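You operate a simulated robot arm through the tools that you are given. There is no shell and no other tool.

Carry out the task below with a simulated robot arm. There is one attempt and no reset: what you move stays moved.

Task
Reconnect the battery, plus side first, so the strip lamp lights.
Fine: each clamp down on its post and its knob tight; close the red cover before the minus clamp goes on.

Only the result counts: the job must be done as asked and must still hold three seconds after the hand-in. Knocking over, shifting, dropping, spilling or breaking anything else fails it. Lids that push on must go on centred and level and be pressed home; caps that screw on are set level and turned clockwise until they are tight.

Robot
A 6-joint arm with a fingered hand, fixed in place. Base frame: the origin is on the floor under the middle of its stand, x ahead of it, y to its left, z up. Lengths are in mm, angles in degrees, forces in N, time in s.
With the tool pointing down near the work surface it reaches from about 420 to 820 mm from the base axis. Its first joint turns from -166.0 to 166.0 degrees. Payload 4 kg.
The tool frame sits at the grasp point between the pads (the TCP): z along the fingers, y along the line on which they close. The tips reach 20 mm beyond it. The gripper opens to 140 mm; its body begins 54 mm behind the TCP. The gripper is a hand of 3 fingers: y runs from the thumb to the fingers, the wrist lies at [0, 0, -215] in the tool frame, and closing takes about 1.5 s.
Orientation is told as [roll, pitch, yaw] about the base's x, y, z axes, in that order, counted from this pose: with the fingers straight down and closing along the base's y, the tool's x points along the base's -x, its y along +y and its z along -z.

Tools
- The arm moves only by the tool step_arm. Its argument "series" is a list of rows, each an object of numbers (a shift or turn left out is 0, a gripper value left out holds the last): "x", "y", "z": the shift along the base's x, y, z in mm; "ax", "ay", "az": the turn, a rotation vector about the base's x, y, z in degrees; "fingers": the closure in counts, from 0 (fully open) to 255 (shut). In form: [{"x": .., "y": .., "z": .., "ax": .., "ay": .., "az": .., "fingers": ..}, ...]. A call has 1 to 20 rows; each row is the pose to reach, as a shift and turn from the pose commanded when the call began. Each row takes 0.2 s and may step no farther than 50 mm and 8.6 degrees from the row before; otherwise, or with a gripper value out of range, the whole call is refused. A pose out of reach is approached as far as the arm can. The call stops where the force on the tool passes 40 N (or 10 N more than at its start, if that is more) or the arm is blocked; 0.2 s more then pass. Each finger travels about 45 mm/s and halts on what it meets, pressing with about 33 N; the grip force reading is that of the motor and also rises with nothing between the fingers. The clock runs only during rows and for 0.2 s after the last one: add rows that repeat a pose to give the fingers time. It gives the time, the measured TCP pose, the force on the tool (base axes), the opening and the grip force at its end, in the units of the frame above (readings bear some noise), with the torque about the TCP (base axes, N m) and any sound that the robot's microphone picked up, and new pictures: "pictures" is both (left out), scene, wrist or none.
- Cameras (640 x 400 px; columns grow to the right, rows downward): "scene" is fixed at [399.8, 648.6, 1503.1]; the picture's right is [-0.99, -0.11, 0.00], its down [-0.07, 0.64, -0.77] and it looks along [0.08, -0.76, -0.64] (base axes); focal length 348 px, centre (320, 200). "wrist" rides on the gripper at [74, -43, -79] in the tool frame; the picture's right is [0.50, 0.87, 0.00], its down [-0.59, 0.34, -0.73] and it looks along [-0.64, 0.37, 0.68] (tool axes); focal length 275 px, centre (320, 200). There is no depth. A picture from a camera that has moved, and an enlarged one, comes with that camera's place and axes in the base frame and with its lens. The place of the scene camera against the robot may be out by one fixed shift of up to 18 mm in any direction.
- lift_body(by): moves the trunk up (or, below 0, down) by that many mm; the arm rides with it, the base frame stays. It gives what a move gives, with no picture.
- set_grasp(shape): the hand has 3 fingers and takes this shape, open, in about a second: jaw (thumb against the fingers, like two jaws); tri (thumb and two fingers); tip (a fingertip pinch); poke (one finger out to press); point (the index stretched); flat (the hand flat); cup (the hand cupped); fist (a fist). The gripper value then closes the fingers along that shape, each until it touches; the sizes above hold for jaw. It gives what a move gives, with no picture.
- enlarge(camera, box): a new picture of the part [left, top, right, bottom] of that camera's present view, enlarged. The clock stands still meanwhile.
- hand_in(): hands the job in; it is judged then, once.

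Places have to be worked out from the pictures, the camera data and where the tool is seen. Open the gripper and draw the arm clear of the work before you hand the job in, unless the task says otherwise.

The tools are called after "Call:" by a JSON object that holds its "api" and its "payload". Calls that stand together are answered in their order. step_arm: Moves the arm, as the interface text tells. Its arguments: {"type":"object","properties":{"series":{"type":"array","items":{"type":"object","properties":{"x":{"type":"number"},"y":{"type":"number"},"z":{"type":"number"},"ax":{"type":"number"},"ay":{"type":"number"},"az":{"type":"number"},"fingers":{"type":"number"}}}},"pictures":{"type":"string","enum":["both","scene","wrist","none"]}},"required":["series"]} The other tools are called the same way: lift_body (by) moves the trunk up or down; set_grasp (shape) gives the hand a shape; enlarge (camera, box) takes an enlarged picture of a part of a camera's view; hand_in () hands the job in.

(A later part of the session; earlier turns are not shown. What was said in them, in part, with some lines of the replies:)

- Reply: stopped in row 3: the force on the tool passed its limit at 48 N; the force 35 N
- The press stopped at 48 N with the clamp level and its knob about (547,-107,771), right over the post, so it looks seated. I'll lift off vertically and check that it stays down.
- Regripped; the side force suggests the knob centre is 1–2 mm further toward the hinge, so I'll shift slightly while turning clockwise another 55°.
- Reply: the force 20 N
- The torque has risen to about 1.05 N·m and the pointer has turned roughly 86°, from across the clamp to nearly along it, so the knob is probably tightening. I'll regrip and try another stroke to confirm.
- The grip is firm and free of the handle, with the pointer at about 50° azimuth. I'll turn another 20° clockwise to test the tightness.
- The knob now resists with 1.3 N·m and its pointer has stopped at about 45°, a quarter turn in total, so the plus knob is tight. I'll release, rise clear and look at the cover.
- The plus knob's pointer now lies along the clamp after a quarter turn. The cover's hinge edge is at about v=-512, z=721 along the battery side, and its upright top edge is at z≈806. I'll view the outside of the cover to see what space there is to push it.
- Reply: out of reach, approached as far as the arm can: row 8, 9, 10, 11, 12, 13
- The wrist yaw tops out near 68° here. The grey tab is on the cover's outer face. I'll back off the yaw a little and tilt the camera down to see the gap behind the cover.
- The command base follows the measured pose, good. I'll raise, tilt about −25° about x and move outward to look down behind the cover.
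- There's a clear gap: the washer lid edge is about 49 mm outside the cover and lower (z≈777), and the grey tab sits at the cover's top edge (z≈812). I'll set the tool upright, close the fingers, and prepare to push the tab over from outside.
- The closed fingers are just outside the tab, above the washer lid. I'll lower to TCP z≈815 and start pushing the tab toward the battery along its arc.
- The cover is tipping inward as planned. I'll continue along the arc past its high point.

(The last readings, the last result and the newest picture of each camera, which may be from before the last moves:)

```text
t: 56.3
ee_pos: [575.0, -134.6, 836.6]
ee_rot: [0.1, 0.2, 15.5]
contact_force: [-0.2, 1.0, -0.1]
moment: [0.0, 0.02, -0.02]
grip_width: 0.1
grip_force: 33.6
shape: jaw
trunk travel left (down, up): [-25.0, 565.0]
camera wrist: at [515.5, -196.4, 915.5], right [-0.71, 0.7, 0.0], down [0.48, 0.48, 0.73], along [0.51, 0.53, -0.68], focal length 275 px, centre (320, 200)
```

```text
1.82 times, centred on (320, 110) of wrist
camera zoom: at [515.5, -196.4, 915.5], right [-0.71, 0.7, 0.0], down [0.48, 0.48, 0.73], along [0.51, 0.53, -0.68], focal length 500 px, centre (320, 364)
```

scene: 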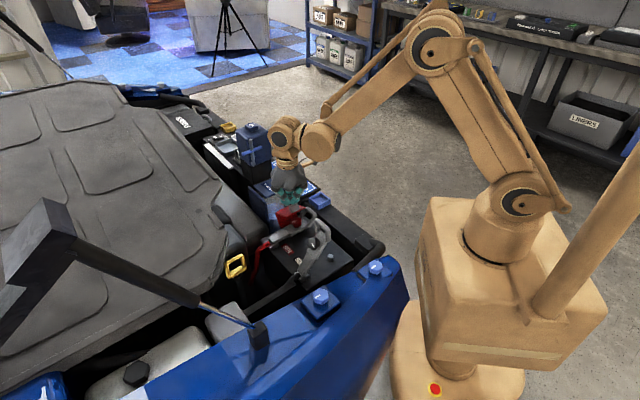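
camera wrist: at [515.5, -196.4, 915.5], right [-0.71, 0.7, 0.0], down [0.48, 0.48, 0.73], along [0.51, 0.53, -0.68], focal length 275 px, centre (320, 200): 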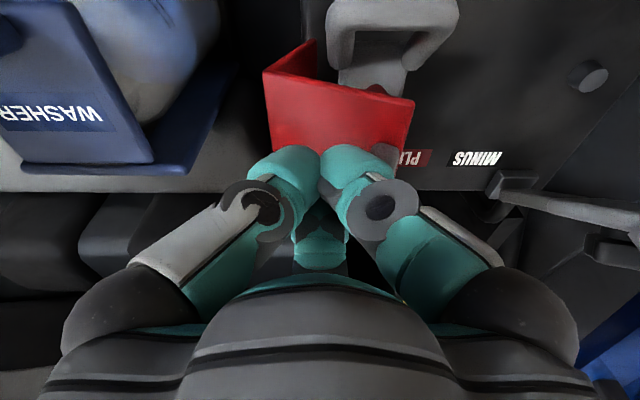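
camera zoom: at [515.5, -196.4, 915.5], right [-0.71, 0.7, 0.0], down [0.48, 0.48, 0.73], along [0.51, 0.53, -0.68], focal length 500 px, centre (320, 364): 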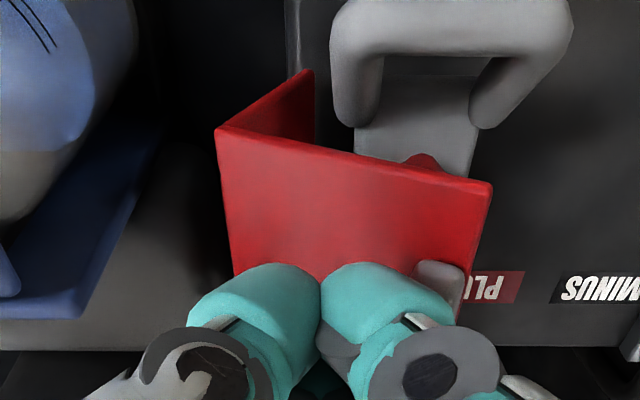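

The cover is more than half closed. I'll continue over and down toward the closed position.

Call:
{"api": "step_arm", "payload": {"series": [{"x": -5, "y": 5, "z": -1}, {"x": -10, "y": 10, "z": -2}, {"x": -15, "y": 15, "z": -4}, {"x": -20, "y": 20, "z": -7}, {"x": -26, "y": 26, "z": -10}, {"x": -31, "y": 31, "z": -14}, {"x": -36, "y": 36, "z": -18}, {"x": -40, "y": 40, "z": -22}, {"x": -42, "y": 42, "z": -26}, {"x": -43, "y": 43, "z": -30}], "pictures": "both"}}

Call:
{"api": "enlarge", "payload": {"camera": "scene", "box": [240, 150, 350, 260]}}

Call:
{"api": "enlarge", "payload": {"camera": "wrist", "box": [160, 0, 480, 220]}}

```text
t: 58.0
ee_pos: [541.8, -102.0, 820.7]
ee_rot: [-0.3, -0.2, 15.2]
contact_force: [16.5, -14.5, 31.6]
moment: [0.02, -0.07, -0.03]
grip_width: 0.0
grip_force: 32.6
shape: jaw
trunk travel left (down, up): [-25.0, 565.0]
stopped in row 8: the force on the tool passed its limit at 47 N (the readings are from after the stop); the commanded pose is now the measured one
camera wrist: at [480.7, -163.2, 898.6], right [-0.71, 0.7, -0.01], down [0.47, 0.48, 0.73], along [0.52, 0.52, -0.68], focal length 275 px, centre (320, 200)
```

scene: 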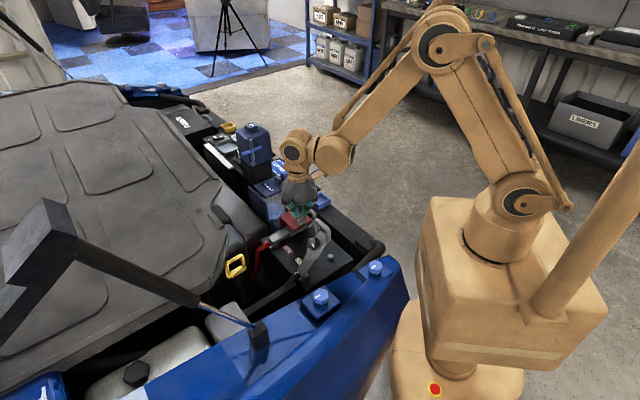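
wrist: 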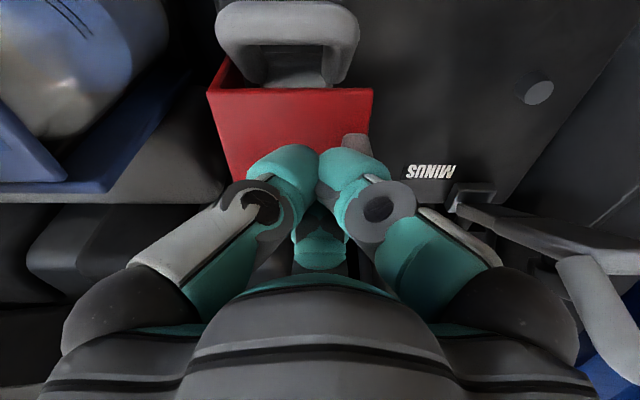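

```text
3.64 times, centred on (295, 205) of scene
camera zoom: at [399.8, 648.6, 1503.1], right [-0.99, -0.11, 0.0], down [-0.07, 0.64, -0.77], along [0.08, -0.76, -0.64], focal length 1265 px, centre (411, 182)
```

zoom: 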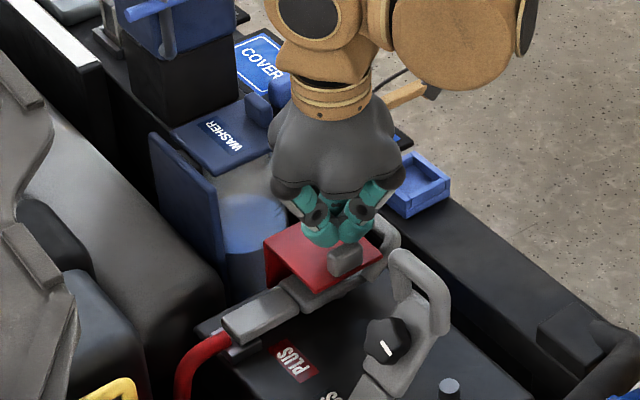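

```text
1.82 times, centred on (320, 110) of wrist
camera zoom: at [480.7, -163.2, 898.6], right [-0.71, 0.7, -0.01], down [0.47, 0.48, 0.73], along [0.52, 0.52, -0.68], focal length 500 px, centre (320, 364)
```

zoom: 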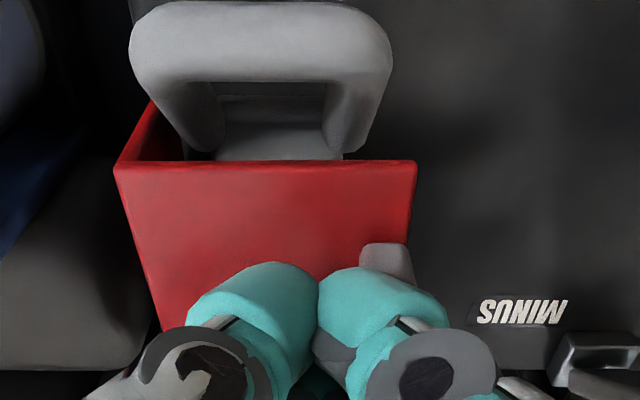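

The cover measures level and closed (free edge at v≈-432, z≈775). I'll lift straight off it and look again to confirm it stays shut.

Call:
{"api": "step_arm", "payload": {"series": [{"x": 4, "y": -4, "z": 6}, {"x": 5, "y": -5, "z": 25}, {"x": 5, "y": -5, "z": 60}, {"x": 5, "y": -5, "z": 100}, {"x": -10, "y": 5, "z": 130, "az": -8}, {"x": -25, "y": 25, "z": 140, "az": -16}, {"x": -40, "y": 50, "z": 140, "az": -24}, {"x": -50, "y": 75, "z": 140, "az": -32}, {"x": -60, "y": 95, "z": 140, "az": -40}, {"x": -65, "y": 110, "z": 140, "az": -48}, {"x": -65, "y": 125, "z": 140, "az": -56}, {"x": -65, "y": 130, "z": 140, "az": -64}], "pictures": "both"}}

Call:
{"api": "enlarge", "payload": {"camera": "scene", "box": [240, 160, 370, 270]}}

Call:
{"api": "enlarge", "payload": {"camera": "wrist", "box": [160, 0, 480, 220]}}

```text
t: 60.6
ee_pos: [476.4, 31.2, 956.6]
ee_rot: [-0.1, 0.0, -48.7]
contact_force: [0.0, -0.5, 0.2]
moment: [0.02, -0.03, 0.03]
grip_width: 0.3
grip_force: 32.6
shape: jaw
trunk travel left (down, up): [-25.0, 565.0]
camera wrist: at [395.1, 58.3, 1037.1], right [0.32, 0.95, 0.0], down [0.64, -0.22, 0.73], along [0.69, -0.24, -0.68], focal length 275 px, centre (320, 200)
```

scene: 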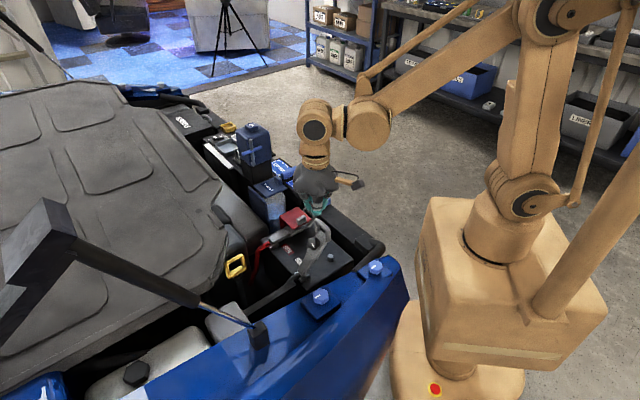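
wrist: 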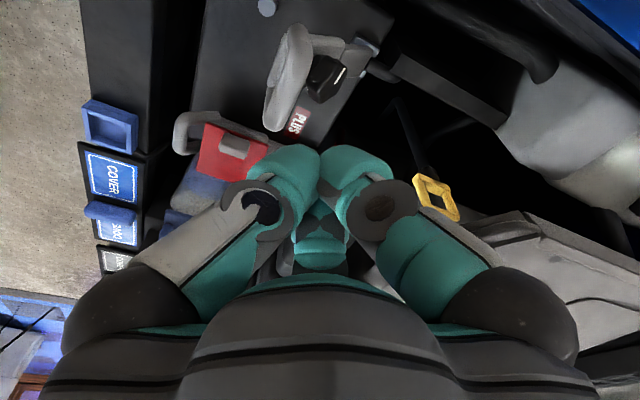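

```text
3.64 times, centred on (305, 215) of scene
camera zoom: at [399.8, 648.6, 1503.1], right [-0.99, -0.11, 0.0], down [-0.07, 0.64, -0.77], along [0.08, -0.76, -0.64], focal length 1265 px, centre (374, 146)
```

zoom: 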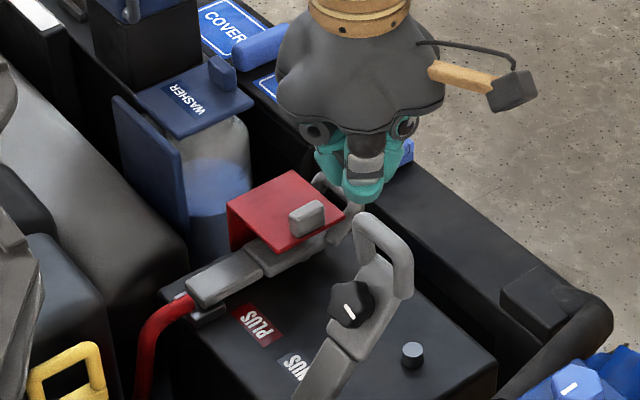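

```text
1.82 times, centred on (320, 110) of wrist
camera zoom: at [395.1, 58.3, 1037.1], right [0.32, 0.95, 0.0], down [0.64, -0.22, 0.73], along [0.69, -0.24, -0.68], focal length 500 px, centre (320, 364)
```

zoom: 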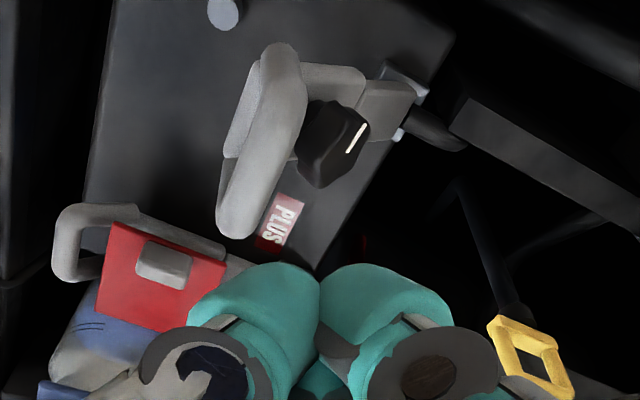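

The cover stays closed. Now the minus clamp, with the same geometry shifted by about (-108,+106): I'll descend behind its handle and push it along its arc.

Call:
{"api": "step_arm", "payload": {"series": [{"x": 2, "y": -2, "z": -20}, {"x": 2, "y": -2, "z": -40}, {"x": 2, "y": -2, "z": -53}, {"x": -2, "y": -6, "z": -53}, {"x": -7, "y": -11, "z": -57}, {"x": -12, "y": -16, "z": -60}, {"x": -17, "y": -21, "z": -64}, {"x": -22, "y": -26, "z": -69}, {"x": -27, "y": -31, "z": -73}, {"x": -31.6, "y": -35.6, "z": -78.4}], "pictures": "both"}}

Call:
{"api": "enlarge", "payload": {"camera": "scene", "box": [260, 170, 380, 280]}}

Call:
{"api": "enlarge", "payload": {"camera": "wrist", "box": [160, 0, 480, 220]}}

```text
t: 62.8
ee_pos: [444.5, -6.0, 879.2]
ee_rot: [-0.1, 0.0, -48.5]
contact_force: [-0.9, 0.7, 1.0]
moment: [-0.03, -0.02, -0.01]
grip_width: 0.5
grip_force: 32.9
shape: jaw
trunk travel left (down, up): [-25.0, 565.0]
camera wrist: at [363.0, 21.6, 958.8], right [0.32, 0.95, 0.0], down [0.64, -0.21, 0.73], along [0.7, -0.23, -0.68], focal length 275 px, centre (320, 200)
```

scene: 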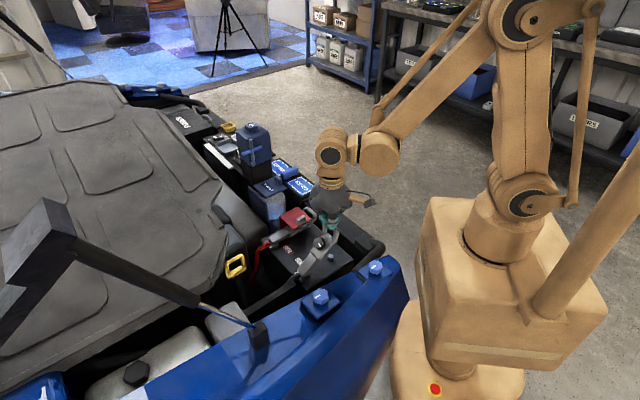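
wrist: 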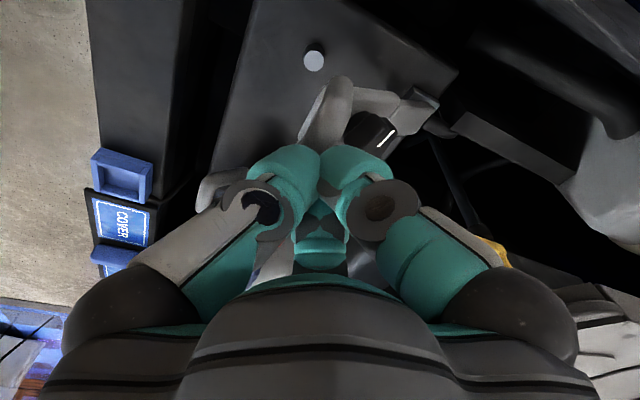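

```text
3.64 times, centred on (320, 225) of scene
camera zoom: at [399.8, 648.6, 1503.1], right [-0.99, -0.11, 0.0], down [-0.07, 0.64, -0.77], along [0.08, -0.76, -0.64], focal length 1265 px, centre (320, 109)
```

zoom: 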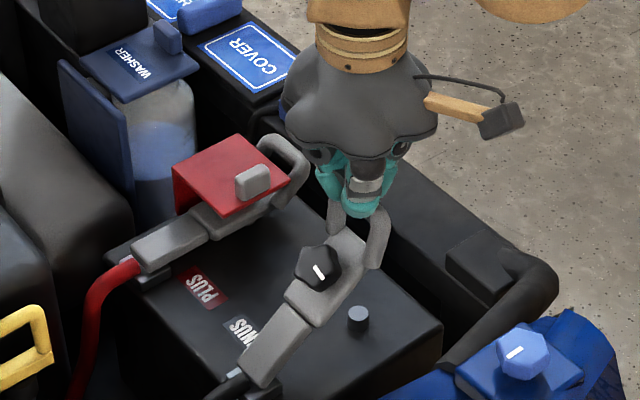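

```text
1.82 times, centred on (320, 110) of wrist
camera zoom: at [363.0, 21.6, 958.8], right [0.32, 0.95, 0.0], down [0.64, -0.21, 0.73], along [0.7, -0.23, -0.68], focal length 500 px, centre (320, 364)
```

zoom: 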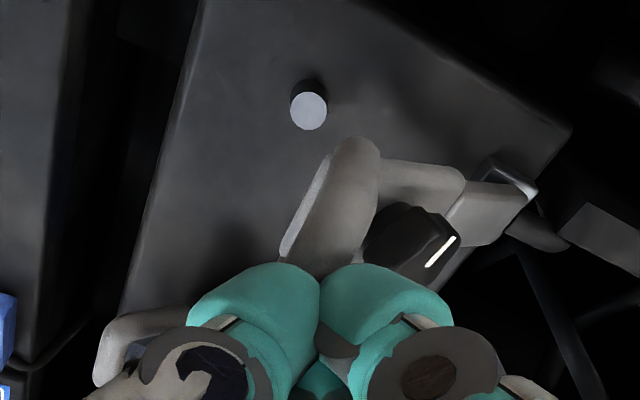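

The minus clamp is moving down likewise. I'll continue the arc.

Call:
{"api": "step_arm", "payload": {"series": [{"x": -4, "y": -4, "z": -5}, {"x": -8, "y": -8, "z": -10}, {"x": -12, "y": -12, "z": -15.6}, {"x": -16, "y": -16, "z": -22}, {"x": -19, "y": -19, "z": -28}, {"x": -22, "y": -22, "z": -34.6}, {"x": -25, "y": -25, "z": -41}, {"x": -27, "y": -27, "z": -47}, {"x": -29, "y": -29, "z": -53}, {"x": -31, "y": -31, "z": -59}], "pictures": "both"}}

Call:
{"api": "enlarge", "payload": {"camera": "scene", "box": [260, 170, 380, 280]}}

Call:
{"api": "enlarge", "payload": {"camera": "wrist", "box": [160, 0, 480, 220]}}

```text
t: 65.0
ee_pos: [414.1, -37.9, 820.1]
ee_rot: [-0.1, 0.0, -48.6]
contact_force: [-0.3, 0.0, -0.4]
moment: [0.0, 0.01, 0.03]
grip_width: 0.0
grip_force: 33.0
shape: jaw
trunk travel left (down, up): [-25.0, 565.0]
camera wrist: at [332.5, -10.2, 900.3], right [0.32, 0.95, 0.0], down [0.64, -0.21, 0.73], along [0.7, -0.24, -0.68], focal length 275 px, centre (320, 200)
```

scene: 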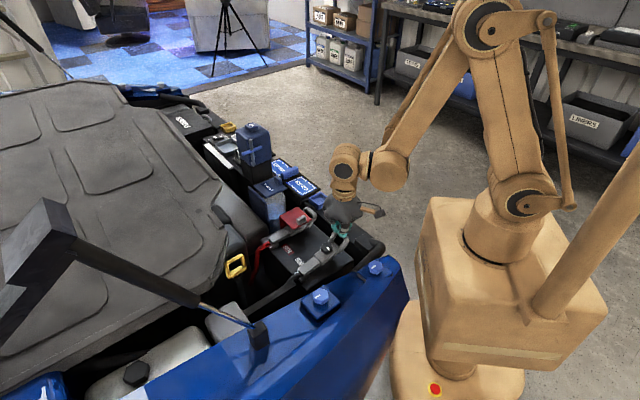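
wrist: 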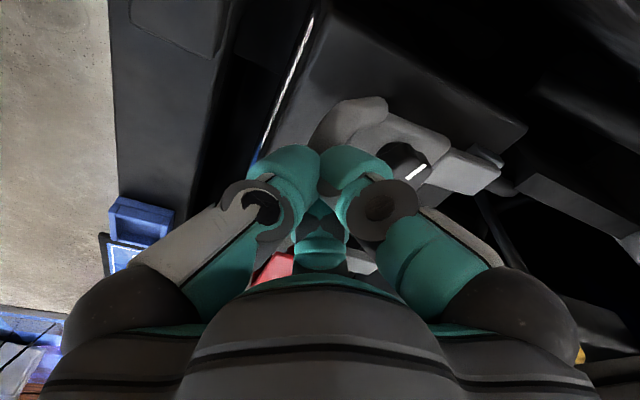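

```text
3.64 times, centred on (320, 225) of scene
camera zoom: at [399.8, 648.6, 1503.1], right [-0.99, -0.11, 0.0], down [-0.07, 0.64, -0.77], along [0.08, -0.76, -0.64], focal length 1265 px, centre (320, 109)
```

zoom: 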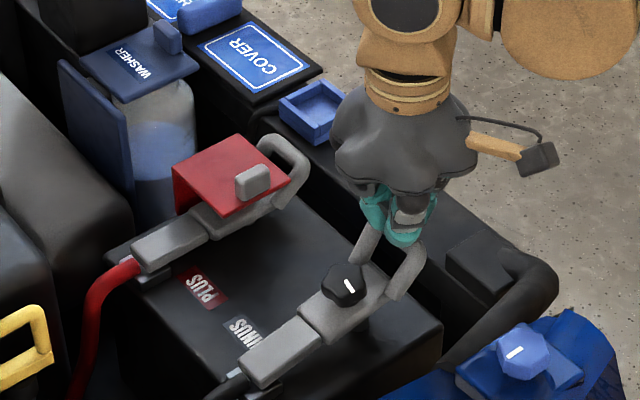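

```text
1.82 times, centred on (320, 110) of wrist
camera zoom: at [332.5, -10.2, 900.3], right [0.32, 0.95, 0.0], down [0.64, -0.21, 0.73], along [0.7, -0.24, -0.68], focal length 500 px, centre (320, 364)
```

zoom: 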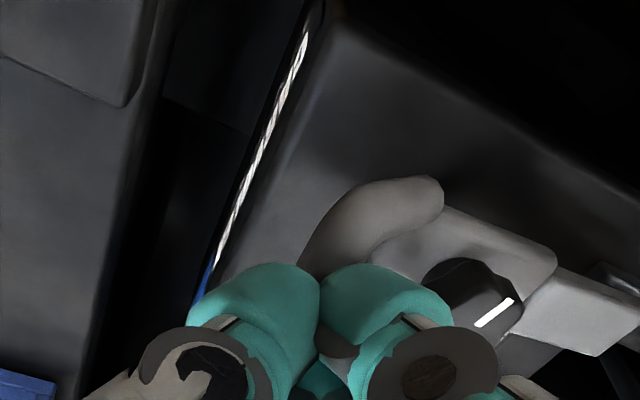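

Reach is fine here and the minus clamp is about 10° above closed. I'll press straight down until the force shows it seated.

Call:
{"api": "step_arm", "payload": {"series": [{"x": -2, "y": -2, "z": -5}, {"x": -4, "y": -4, "z": -10}, {"x": -5, "y": -5, "z": -14}, {"x": -6, "y": -6, "z": -18}, {"x": -6, "y": -6, "z": -21}, {"x": -6, "y": -6, "z": -24}, {"x": -6, "y": -6, "z": -27}, {"x": -6, "y": -6, "z": -30}, {"x": -6, "y": -6, "z": -33}, {"x": -6, "y": -6, "z": -36}], "pictures": "both"}}

Call:
{"api": "enlarge", "payload": {"camera": "scene", "box": [260, 170, 380, 280]}}

Call:
{"api": "enlarge", "payload": {"camera": "wrist", "box": [160, 0, 480, 220]}}

```text
t: 66.6
ee_pos: [406.8, -43.4, 796.9]
ee_rot: [0.0, -0.2, -48.6]
contact_force: [3.9, -0.7, 40.5]
moment: [0.11, -0.01, -0.07]
grip_width: 0.1
grip_force: 33.1
shape: jaw
trunk travel left (down, up): [-25.0, 565.0]
stopped in row 8: the force on the tool passed its limit at 48 N (the readings are from after the stop); the commanded pose is now the measured one
camera wrist: at [325.1, -15.3, 875.7], right [0.32, 0.95, 0.0], down [0.64, -0.21, 0.74], along [0.7, -0.24, -0.68], focal length 275 px, centre (320, 200)
```

scene: 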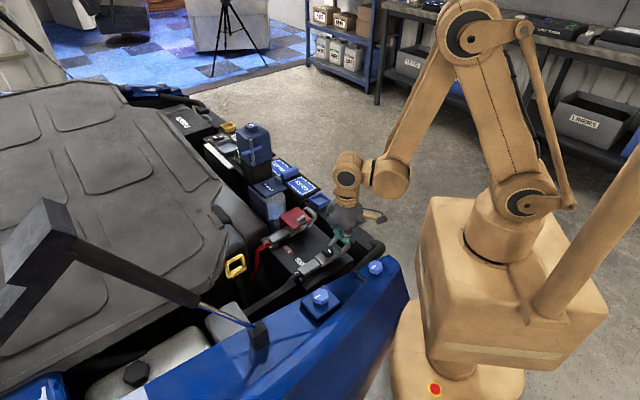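
wrist: 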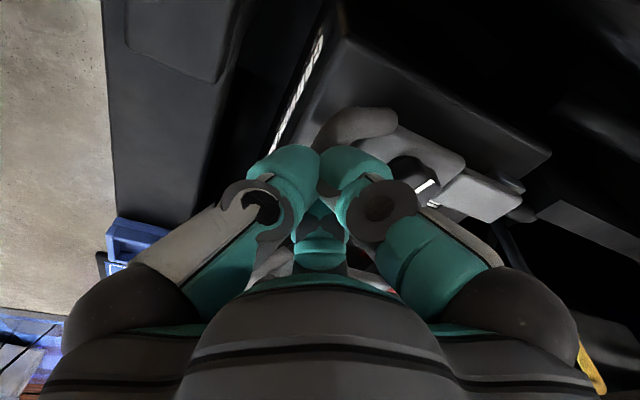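

```text
3.64 times, centred on (320, 225) of scene
camera zoom: at [399.8, 648.6, 1503.1], right [-0.99, -0.11, 0.0], down [-0.07, 0.64, -0.77], along [0.08, -0.76, -0.64], focal length 1265 px, centre (320, 109)
```

zoom: 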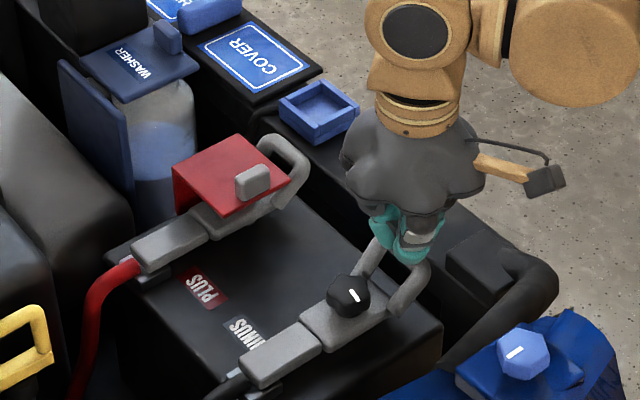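

```text
1.82 times, centred on (320, 110) of wrist
camera zoom: at [325.1, -15.3, 875.7], right [0.32, 0.95, 0.0], down [0.64, -0.21, 0.74], along [0.7, -0.24, -0.68], focal length 500 px, centre (320, 364)
```

zoom: 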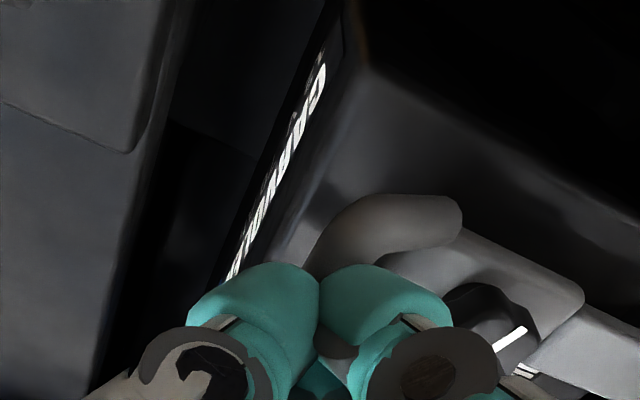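

The minus clamp bottomed out at 48 N at the same height as the plus one. I'll lift off, open the hand above its knob and measure its position from two yaw angles.

Call:
{"api": "step_arm", "payload": {"series": [{"z": 15}, {"z": 45}, {"x": 10, "y": 10, "z": 80}, {"x": 30, "y": 30, "z": 100, "fingers": 0}, {"x": 41, "y": 45, "z": 100}, {"x": 41, "y": 45, "z": 100}, {"x": 41, "y": 45, "z": 100}, {"x": 41, "y": 45, "z": 100}], "pictures": "wrist"}}

Call:
{"api": "enlarge", "payload": {"camera": "wrist", "box": [200, 0, 460, 160]}}

Call:
{"api": "step_arm", "payload": {"series": [{"az": 8}, {"az": 16}, {"az": 24}, {"az": 32}, {"az": 40}, {"az": 48}, {"az": 56}, {"az": 64}, {"az": 72}, {"az": 77}, {"az": 77}], "pictures": "both"}}

Call:
{"api": "enlarge", "payload": {"camera": "wrist", "box": [200, 0, 460, 160]}}

Call:
{"api": "enlarge", "payload": {"camera": "scene", "box": [260, 180, 380, 290]}}

```text
t: 68.4
ee_pos: [450.1, 2.2, 894.0]
ee_rot: [0.0, -0.1, -48.5]
contact_force: [0.2, -0.6, -0.3]
moment: [0.0, -0.01, 0.0]
grip_width: 140.3
grip_force: 0.1
shape: jaw
trunk travel left (down, up): [-25.0, 565.0]
camera wrist: at [368.1, 29.3, 974.0], right [0.32, 0.95, 0.0], down [0.64, -0.21, 0.74], along [0.7, -0.24, -0.68], focal length 275 px, centre (320, 200)
```

wrist: 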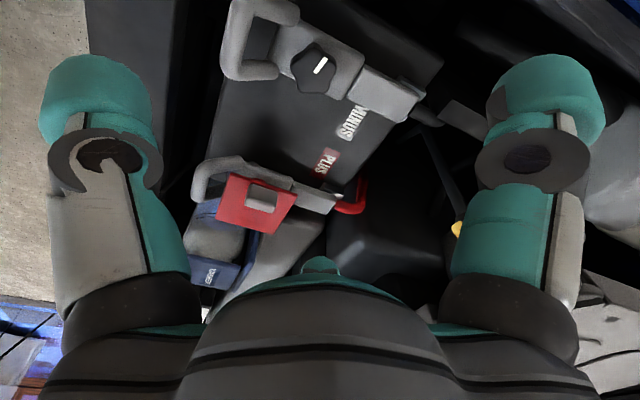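

```text
2.46 times, centred on (330, 80) of wrist
camera zoom: at [368.1, 29.3, 974.0], right [0.32, 0.95, 0.0], down [0.64, -0.21, 0.74], along [0.7, -0.24, -0.68], focal length 678 px, centre (295, 495)
```

zoom: 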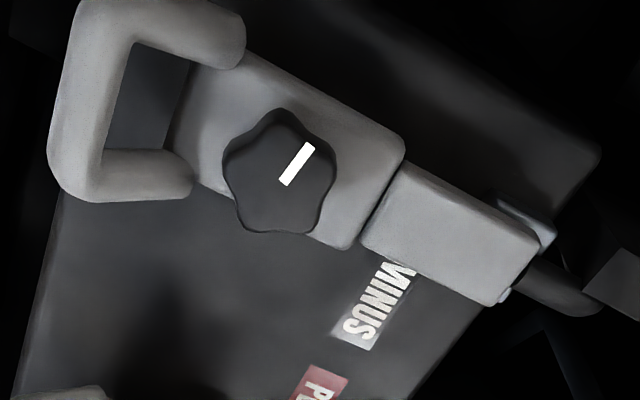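

```text
t: 70.8
ee_pos: [448.9, 2.0, 895.9]
ee_rot: [-0.1, -0.2, 28.4]
contact_force: [-0.4, -0.2, 0.6]
moment: [-0.02, -0.03, 0.02]
grip_width: 139.9
grip_force: 0.1
shape: jaw
trunk travel left (down, up): [-25.0, 565.0]
camera wrist: at [403.5, -71.4, 974.9], right [-0.85, 0.52, 0.0], down [0.35, 0.58, 0.74], along [0.39, 0.63, -0.68], focal length 275 px, centre (320, 200)
```

scene: 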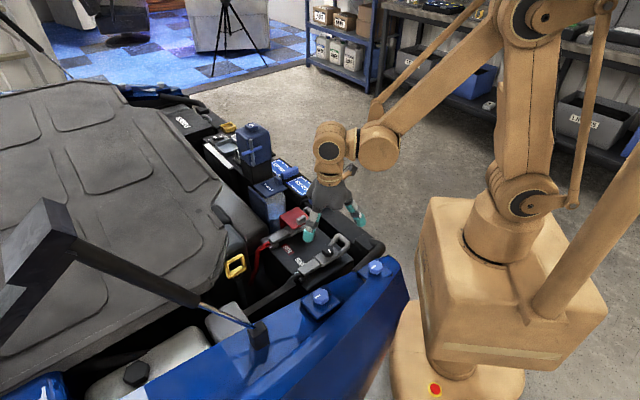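
wrist: 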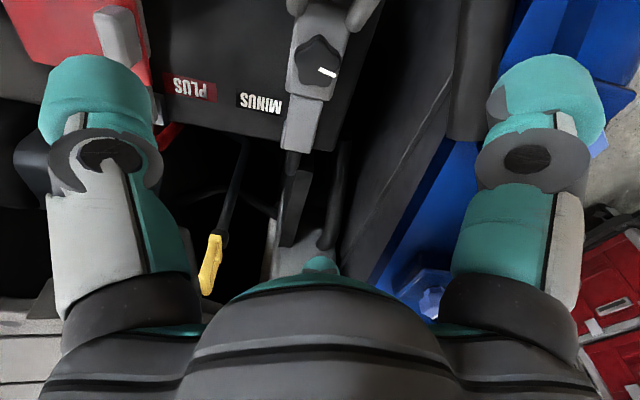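

```text
2.46 times, centred on (330, 80) of wrist
camera zoom: at [403.5, -71.4, 974.9], right [-0.85, 0.52, 0.0], down [0.35, 0.58, 0.74], along [0.39, 0.63, -0.68], focal length 678 px, centre (295, 495)
```

zoom: 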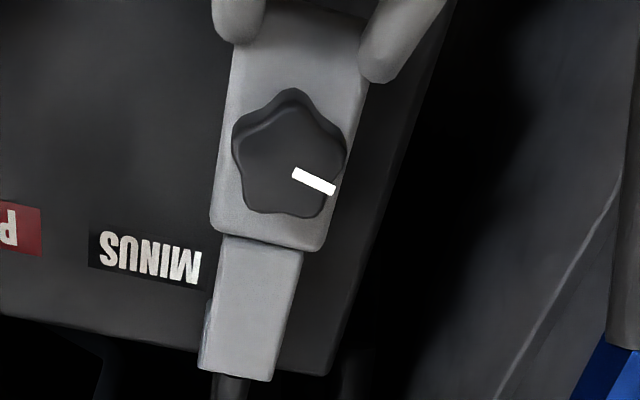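

```text
3.64 times, centred on (320, 235) of scene
camera zoom: at [399.8, 648.6, 1503.1], right [-0.99, -0.11, 0.0], down [-0.07, 0.64, -0.77], along [0.08, -0.76, -0.64], focal length 1265 px, centre (320, 73)
```

zoom: 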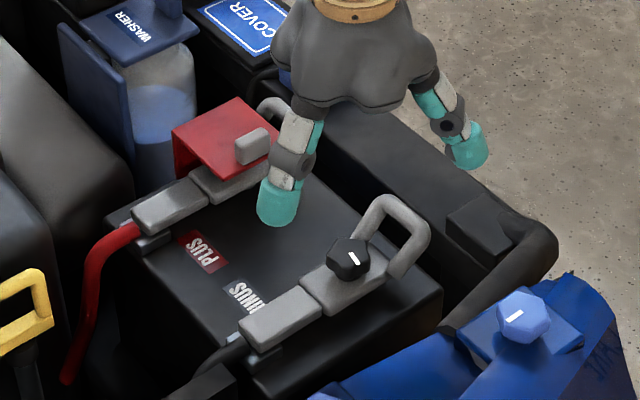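

The minus knob centre works out at about (449.5,-2,765), with its pointer toward +v as the plus one was. I'll descend with the fingers partly closed, grip it at the same height, and check.

Call:
{"api": "step_arm", "payload": {"series": [{"x": 1.7, "y": -3.6, "az": 8, "fingers": 160}, {"x": 1.7, "y": -3.6, "az": 16, "z": -20}, {"x": 1.7, "y": -3.6, "az": 16, "z": -45}, {"x": 1.7, "y": -3.6, "az": 16, "z": -70}, {"x": 1.7, "y": -3.6, "az": 16, "z": -90}, {"x": 1.7, "y": -3.6, "az": 16, "z": -105}, {"x": 1.7, "y": -3.6, "az": 16, "z": -114}, {"x": 1.7, "y": -3.6, "az": 16, "z": -119}, {"x": 1.7, "y": -3.6, "az": 16, "z": -123.4}], "pictures": "both"}}

Call:
{"api": "enlarge", "payload": {"camera": "wrist", "box": [160, 40, 480, 240]}}

Call:
{"api": "enlarge", "payload": {"camera": "scene", "box": [260, 180, 380, 290]}}

```text
t: 72.8
ee_pos: [451.2, -0.7, 771.8]
ee_rot: [-0.1, -0.2, 44.5]
contact_force: [4.6, 6.6, 16.6]
moment: [-0.19, 0.67, -0.24]
grip_width: 51.5
grip_force: 0.0
shape: jaw
trunk travel left (down, up): [-25.0, 565.0]
camera wrist: at [426.8, -83.3, 851.4], right [-0.96, 0.27, 0.0], down [0.18, 0.65, 0.74], along [0.2, 0.71, -0.68], focal length 275 px, centre (320, 200)
```

scene: 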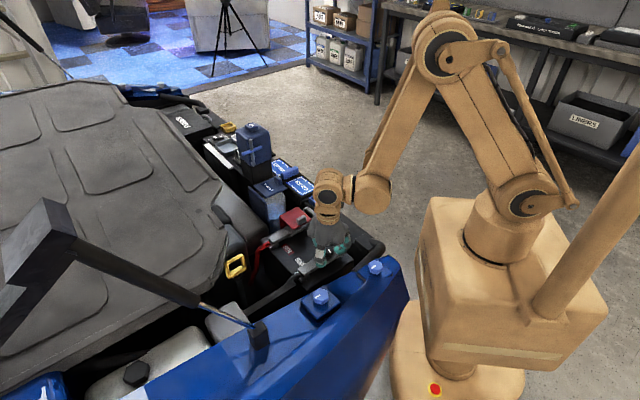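
wrist: 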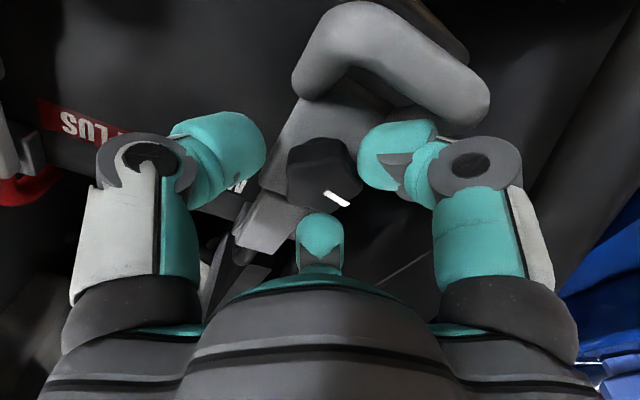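

```text
2.00 times, centred on (320, 140) of wrist
camera zoom: at [426.8, -83.3, 851.4], right [-0.96, 0.27, 0.0], down [0.18, 0.65, 0.74], along [0.2, 0.71, -0.68], focal length 551 px, centre (320, 320)
```

zoom: 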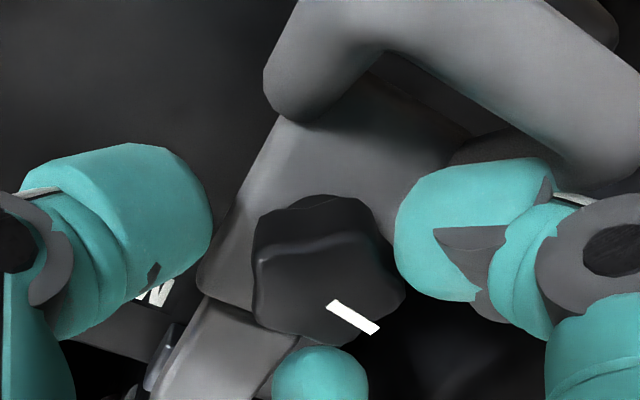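

```text
3.64 times, centred on (320, 235) of scene
camera zoom: at [399.8, 648.6, 1503.1], right [-0.99, -0.11, 0.0], down [-0.07, 0.64, -0.77], along [0.08, -0.76, -0.64], focal length 1265 px, centre (320, 73)
```

zoom: 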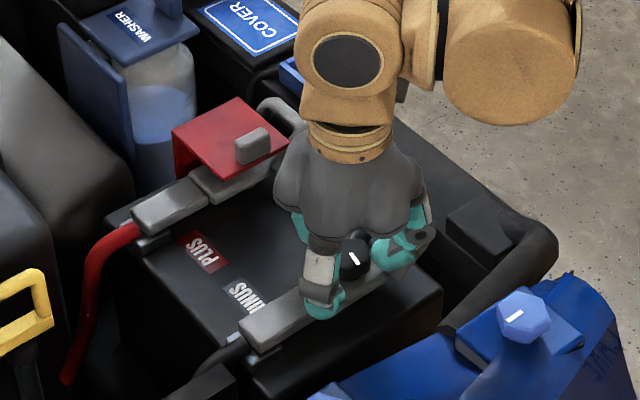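

The right finger is pressing on the handle leg, and the knob sits about 4 mm to the right in the image. I'll rise a little, rotate to yaw≈35, shift by (-3.5,+1.5), and then close.

Call:
{"api": "step_arm", "payload": {"series": [{"z": 10}, {"z": 14, "x": -3.5, "y": 1.5, "az": -5}, {"z": 14, "x": -3.5, "y": 1.5, "az": -10}, {"z": 7, "x": -3.5, "y": 1.5, "az": -10}, {"z": 1, "x": -3.5, "y": 1.5, "az": -10}, {"z": 1, "x": -3.5, "y": 1.5, "az": -10, "fingers": 230}, {"z": 1, "x": -3.5, "y": 1.5, "az": -10, "fingers": 255}, {"z": 1, "x": -3.5, "y": 1.5, "az": -10, "fingers": 255}, {"z": 1, "x": -3.5, "y": 1.5, "az": -10, "fingers": 255}, {"z": 1, "x": -3.5, "y": 1.5, "az": -10, "fingers": 255}], "pictures": "wrist"}}

Call:
{"api": "enlarge", "payload": {"camera": "wrist", "box": [160, 40, 480, 240]}}

```text
t: 75.0
ee_pos: [447.4, -0.2, 772.2]
ee_rot: [-0.1, -0.1, 34.3]
contact_force: [0.3, 1.0, -2.0]
moment: [-0.12, 0.0, 0.02]
grip_width: 30.7
grip_force: 33.1
shape: jaw
trunk travel left (down, up): [-25.0, 565.0]
camera wrist: at [409.6, -77.7, 852.0], right [-0.9, 0.43, 0.0], down [0.29, 0.61, 0.74], along [0.32, 0.66, -0.68], focal length 275 px, centre (320, 200)
```

wrist: 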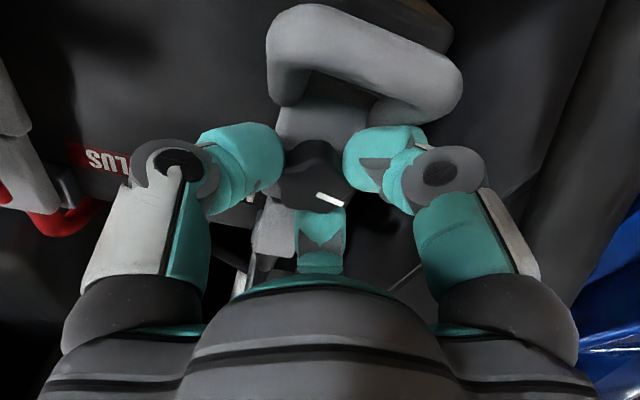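

```text
2.00 times, centred on (320, 140) of wrist
camera zoom: at [409.6, -77.7, 852.0], right [-0.9, 0.43, 0.0], down [0.29, 0.61, 0.74], along [0.32, 0.66, -0.68], focal length 551 px, centre (320, 320)
```

zoom: 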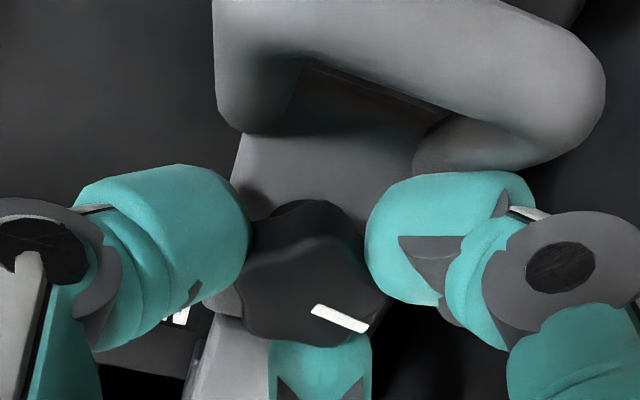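

The minus knob is gripped cleanly (30.7 mm, 33 N) with almost no side load. I'll turn it clockwise about 45°.

Call:
{"api": "step_arm", "payload": {"series": [{"az": -5}, {"az": -10}, {"az": -15}, {"az": -20}, {"az": -25}, {"az": -30}, {"az": -35}, {"az": -40}, {"az": -45}], "pictures": "wrist"}}

Call:
{"api": "enlarge", "payload": {"camera": "wrist", "box": [160, 40, 480, 240]}}

```text
t: 77.0
ee_pos: [447.8, -0.1, 772.1]
ee_rot: [-0.1, -0.1, -10.7]
contact_force: [15.9, 0.5, -4.2]
moment: [-0.1, -0.21, 0.07]
grip_width: 30.4
grip_force: 33.5
shape: jaw
trunk travel left (down, up): [-25.0, 565.0]
camera wrist: at [367.4, -28.1, 851.6], right [-0.33, 0.94, 0.0], down [0.64, 0.23, 0.73], along [0.69, 0.24, -0.68], focal length 275 px, centre (320, 200)
```

wrist: 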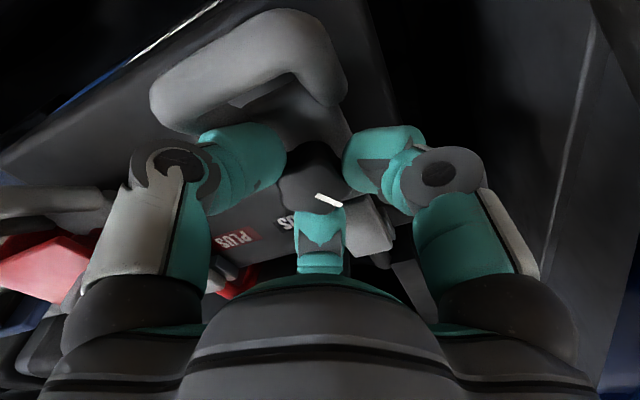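

```text
2.00 times, centred on (320, 140) of wrist
camera zoom: at [367.4, -28.1, 851.6], right [-0.33, 0.94, 0.0], down [0.64, 0.23, 0.73], along [0.69, 0.24, -0.68], focal length 551 px, centre (320, 320)
```

zoom: 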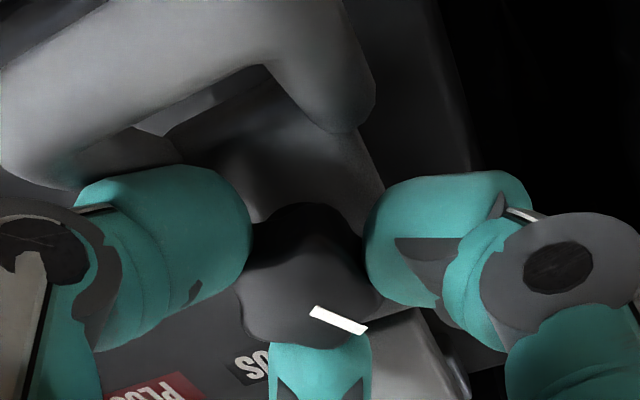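

The knob turned 45° with the hand. I'll release, lift, rotate back, regrip and continue.

Call:
{"api": "step_arm", "payload": {"series": [{"fingers": 165}, {"fingers": 165}, {"z": 14}, {"z": 14, "az": 8}, {"z": 14, "az": 16}, {"z": 14, "az": 24}, {"z": 14, "az": 32}, {"z": 14, "az": 40}, {"z": 14, "az": 45}, {"z": 7, "az": 45}, {"z": 0, "az": 45}, {"az": 45, "fingers": 255}, {"az": 45, "fingers": 255}, {"az": 45, "fingers": 255}, {"az": 45, "fingers": 255}], "pictures": "none"}}

Call:
{"api": "step_arm", "payload": {"series": [{"az": -5}, {"az": -10}, {"az": -15}, {"az": -20}, {"az": -25}, {"az": -30}, {"az": -35}, {"az": -40}, {"az": -45}], "pictures": "wrist"}}

Call:
{"api": "enlarge", "payload": {"camera": "wrist", "box": [160, 40, 480, 240]}}

```text
t: 80.2
ee_pos: [449.0, -0.8, 772.3]
ee_rot: [-0.1, 0.0, 34.4]
contact_force: [6.9, 1.2, -2.0]
moment: [-0.01, -0.14, 0.01]
grip_width: 32.9
grip_force: 33.0
shape: jaw
trunk travel left (down, up): [-25.0, 565.0]
```

```text
t: 82.2
ee_pos: [448.6, 1.1, 772.2]
ee_rot: [-0.1, 0.0, -10.6]
contact_force: [20.4, 7.2, 9.6]
moment: [-0.04, -0.43, 1.12]
grip_width: 32.5
grip_force: 32.9
shape: jaw
trunk travel left (down, up): [-25.0, 565.0]
camera wrist: at [366.2, -27.4, 851.7], right [-0.33, 0.94, 0.0], down [0.64, 0.23, 0.73], along [0.69, 0.24, -0.68], focal length 275 px, centre (320, 200)
```

wrist: 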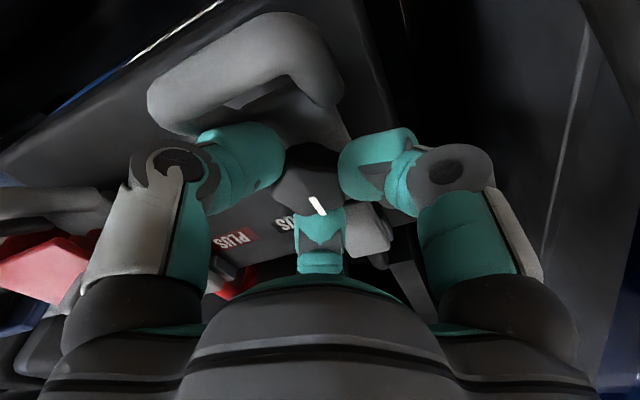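

```text
2.00 times, centred on (320, 140) of wrist
camera zoom: at [366.2, -27.4, 851.7], right [-0.33, 0.94, 0.0], down [0.64, 0.23, 0.73], along [0.69, 0.24, -0.68], focal length 551 px, centre (320, 320)
```

zoom: 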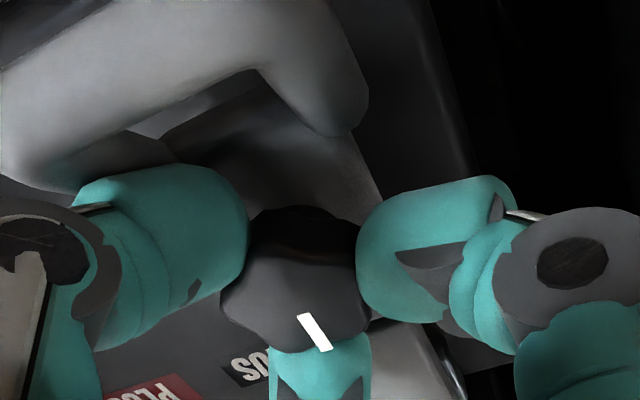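

The pointer is now at about 46° with 1.1 N·m resisting, matching the plus knob's tight state. I'll regrip once more, clear of the handle, to make sure it's fully tight.

Call:
{"api": "step_arm", "payload": {"series": [{"fingers": 165}, {"fingers": 165}, {"z": 14}, {"z": 14, "az": 8}, {"z": 14, "az": 16}, {"z": 14, "az": 24}, {"z": 14, "az": 32}, {"z": 14, "az": 40}, {"z": 7, "az": 40}, {"z": 0, "az": 40}, {"az": 40, "fingers": 255}, {"az": 40, "fingers": 255}, {"az": 40, "fingers": 255}, {"az": 40, "fingers": 255}], "pictures": "wrist"}}

Call:
{"api": "step_arm", "payload": {"series": [{"az": -3}, {"az": -6}, {"az": -9}, {"az": -12}, {"az": -15}, {"az": -18}, {"az": -21}], "pictures": "wrist"}}

Call:
{"api": "enlarge", "payload": {"camera": "wrist", "box": [160, 40, 480, 240]}}

```text
t: 85.2
ee_pos: [447.4, -1.8, 771.9]
ee_rot: [-0.1, 0.0, 29.4]
contact_force: [-0.5, 1.0, -4.1]
moment: [-0.1, -0.03, 0.06]
grip_width: 30.9
grip_force: 33.2
shape: jaw
trunk travel left (down, up): [-25.0, 565.0]
camera wrist: at [402.1, -73.9, 851.9], right [-0.86, 0.51, 0.0], down [0.34, 0.58, 0.74], along [0.37, 0.63, -0.68], focal length 275 px, centre (320, 200)
```

wrist: 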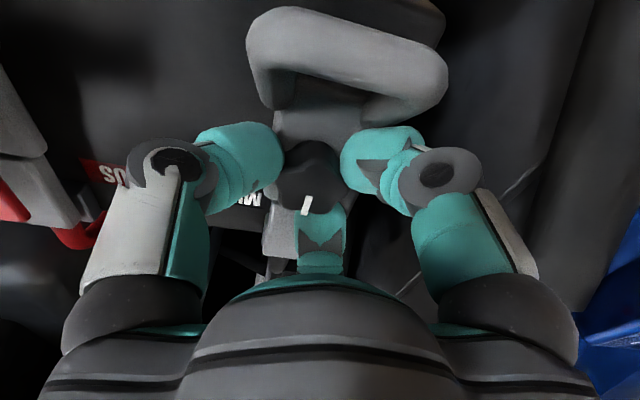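

```text
t: 86.8
ee_pos: [446.4, 1.9, 771.3]
ee_rot: [-0.1, -0.1, 8.4]
contact_force: [-2.3, 11.6, -2.8]
moment: [0.08, 0.0, 1.05]
grip_width: 30.9
grip_force: 33.4
shape: jaw
trunk travel left (down, up): [-25.0, 565.0]
camera wrist: at [379.0, -52.0, 852.2], right [-0.62, 0.78, 0.0], down [0.53, 0.42, 0.73], along [0.58, 0.46, -0.68], focal length 275 px, centre (320, 200)
```

wrist: 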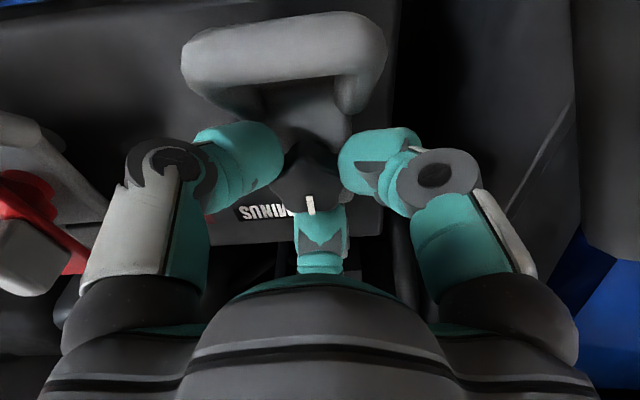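

```text
2.00 times, centred on (320, 140) of wrist
camera zoom: at [379.0, -52.0, 852.2], right [-0.62, 0.78, 0.0], down [0.53, 0.42, 0.73], along [0.58, 0.46, -0.68], focal length 551 px, centre (320, 320)
```

zoom: 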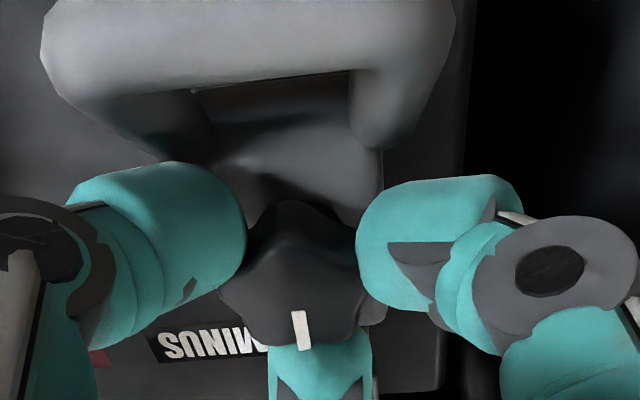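

Torque resists at about 1 N·m with the pointer unchanged, so the minus knob is tight too. I'll release, rise clear, and check whether the lamp is lit.

Call:
{"api": "step_arm", "payload": {"series": [{"az": 3, "fingers": 165}, {"az": 3, "fingers": 165}, {"az": 3, "z": 15}, {"az": 3, "z": 45}, {"az": 3, "z": 85}, {"az": 3, "z": 130, "fingers": 0}, {"az": 3, "z": 175, "fingers": 0}, {"az": 3, "z": 220, "fingers": 0}, {"az": 3, "z": 260, "fingers": 0}, {"az": 3, "z": 260, "fingers": 0}], "pictures": "both"}}

Call:
{"api": "enlarge", "payload": {"camera": "scene", "box": [240, 180, 380, 290]}}

Call:
{"api": "enlarge", "payload": {"camera": "scene", "box": [0, 180, 260, 400]}}

Call:
{"api": "enlarge", "payload": {"camera": "wrist", "box": [160, 0, 480, 200]}}

```text
t: 89.0
ee_pos: [447.7, 1.3, 1032.7]
ee_rot: [-0.1, 0.0, 11.4]
contact_force: [0.8, 0.0, -0.7]
moment: [0.01, 0.01, 0.0]
grip_width: 139.7
grip_force: 0.1
shape: jaw
trunk travel left (down, up): [-25.0, 565.0]
camera wrist: at [382.9, -56.3, 1112.1], right [-0.66, 0.75, 0.0], down [0.51, 0.45, 0.74], along [0.55, 0.49, -0.68], focal length 275 px, centre (320, 200)
```

scene: 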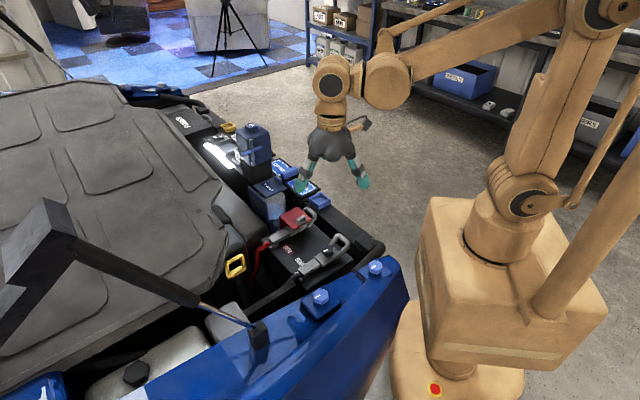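
wrist: 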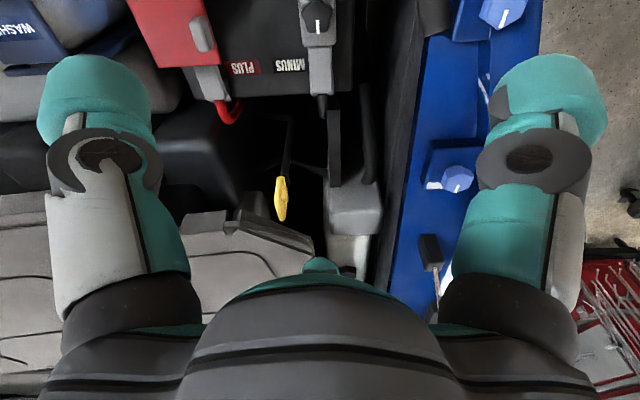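

```text
3.64 times, centred on (310, 235) of scene
camera zoom: at [399.8, 648.6, 1503.1], right [-0.99, -0.11, 0.0], down [-0.07, 0.64, -0.77], along [0.08, -0.76, -0.64], focal length 1265 px, centre (356, 73)
```

zoom: 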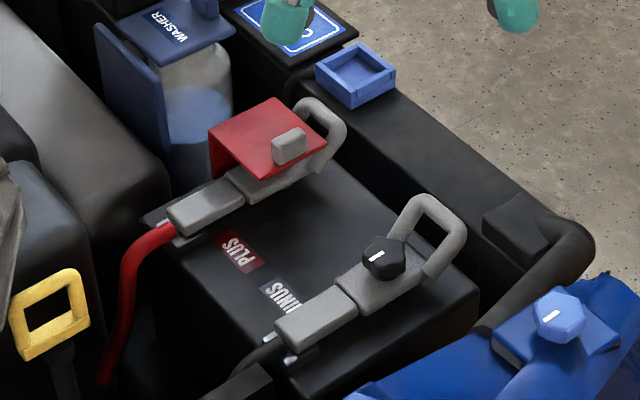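

```text
1.82 times, centred on (130, 290) of scene
camera zoom: at [399.8, 648.6, 1503.1], right [-0.99, -0.11, 0.0], down [-0.07, 0.64, -0.77], along [0.08, -0.76, -0.64], focal length 632 px, centre (666, 36)
```

zoom: 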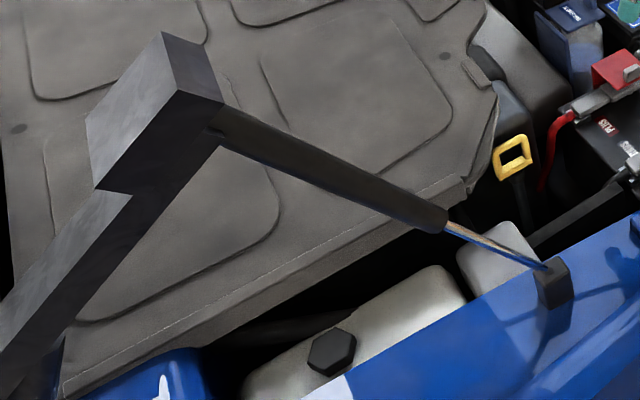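

```text
2.00 times, centred on (320, 100) of wrist
camera zoom: at [382.9, -56.3, 1112.1], right [-0.66, 0.75, 0.0], down [0.51, 0.45, 0.74], along [0.55, 0.49, -0.68], focal length 551 px, centre (320, 400)
```

zoom: 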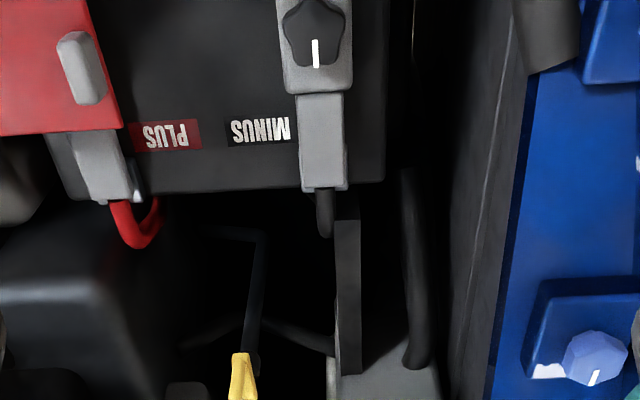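

The scene now shows a bright strip beside the blue tank. I'll zoom in there to confirm the lamp is lit.

Call:
{"api": "enlarge", "payload": {"camera": "scene", "box": [170, 100, 300, 200]}}

Call:
{"api": "enlarge", "payload": {"camera": "scene", "box": [270, 190, 330, 240]}}

```text
4.00 times, centred on (235, 150) of scene
camera zoom: at [399.8, 648.6, 1503.1], right [-0.99, -0.11, 0.0], down [-0.07, 0.64, -0.77], along [0.08, -0.76, -0.64], focal length 1392 px, centre (660, 400)
```

zoom: 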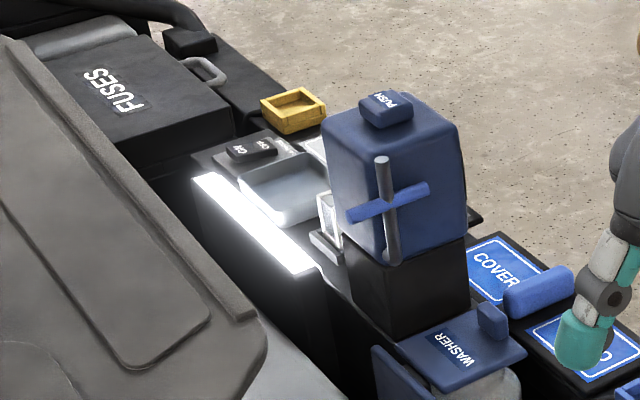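

```text
8.00 times, centred on (300, 215) of scene
camera zoom: at [399.8, 648.6, 1503.1], right [-0.99, -0.11, 0.0], down [-0.07, 0.64, -0.77], along [0.08, -0.76, -0.64], focal length 2783 px, centre (480, 80)
```

zoom: 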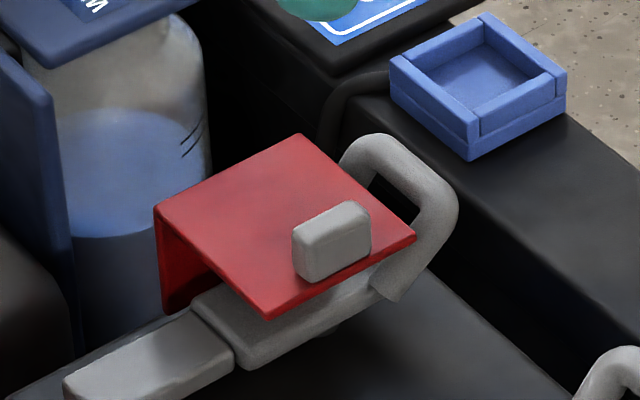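

The strip lamp is glowing, both clamps are down and tight, the red cover is closed, and the open hand is well clear. I'll hand in the job.

Call:
{"api": "hand_in", "payload": {}}

```text
The job is handed in.
```

The battery is reconnected, plus side first, and the strip lamp is lit. I checked that in the last picture and then handed the job in; no verdict came back with the hand-in.

- **Plus clamp:** pressed down on its post until it stopped at about 48 N. I turned its knob clockwise a quarter turn, where it held at about 1.3 N·m and turned no further.
- **Red cover:** closed and level over the plus clamp before I touched the minus side. It was still closed at the end.
- **Minus clamp:** pressed down to the same height and force as the plus clamp. Its knob also went a quarter turn clockwise and held at about 1.05–1.1 N·m.

I saw nothing else moved or knocked over. Before the hand-in the gripper was open and the arm was well clear of the work.
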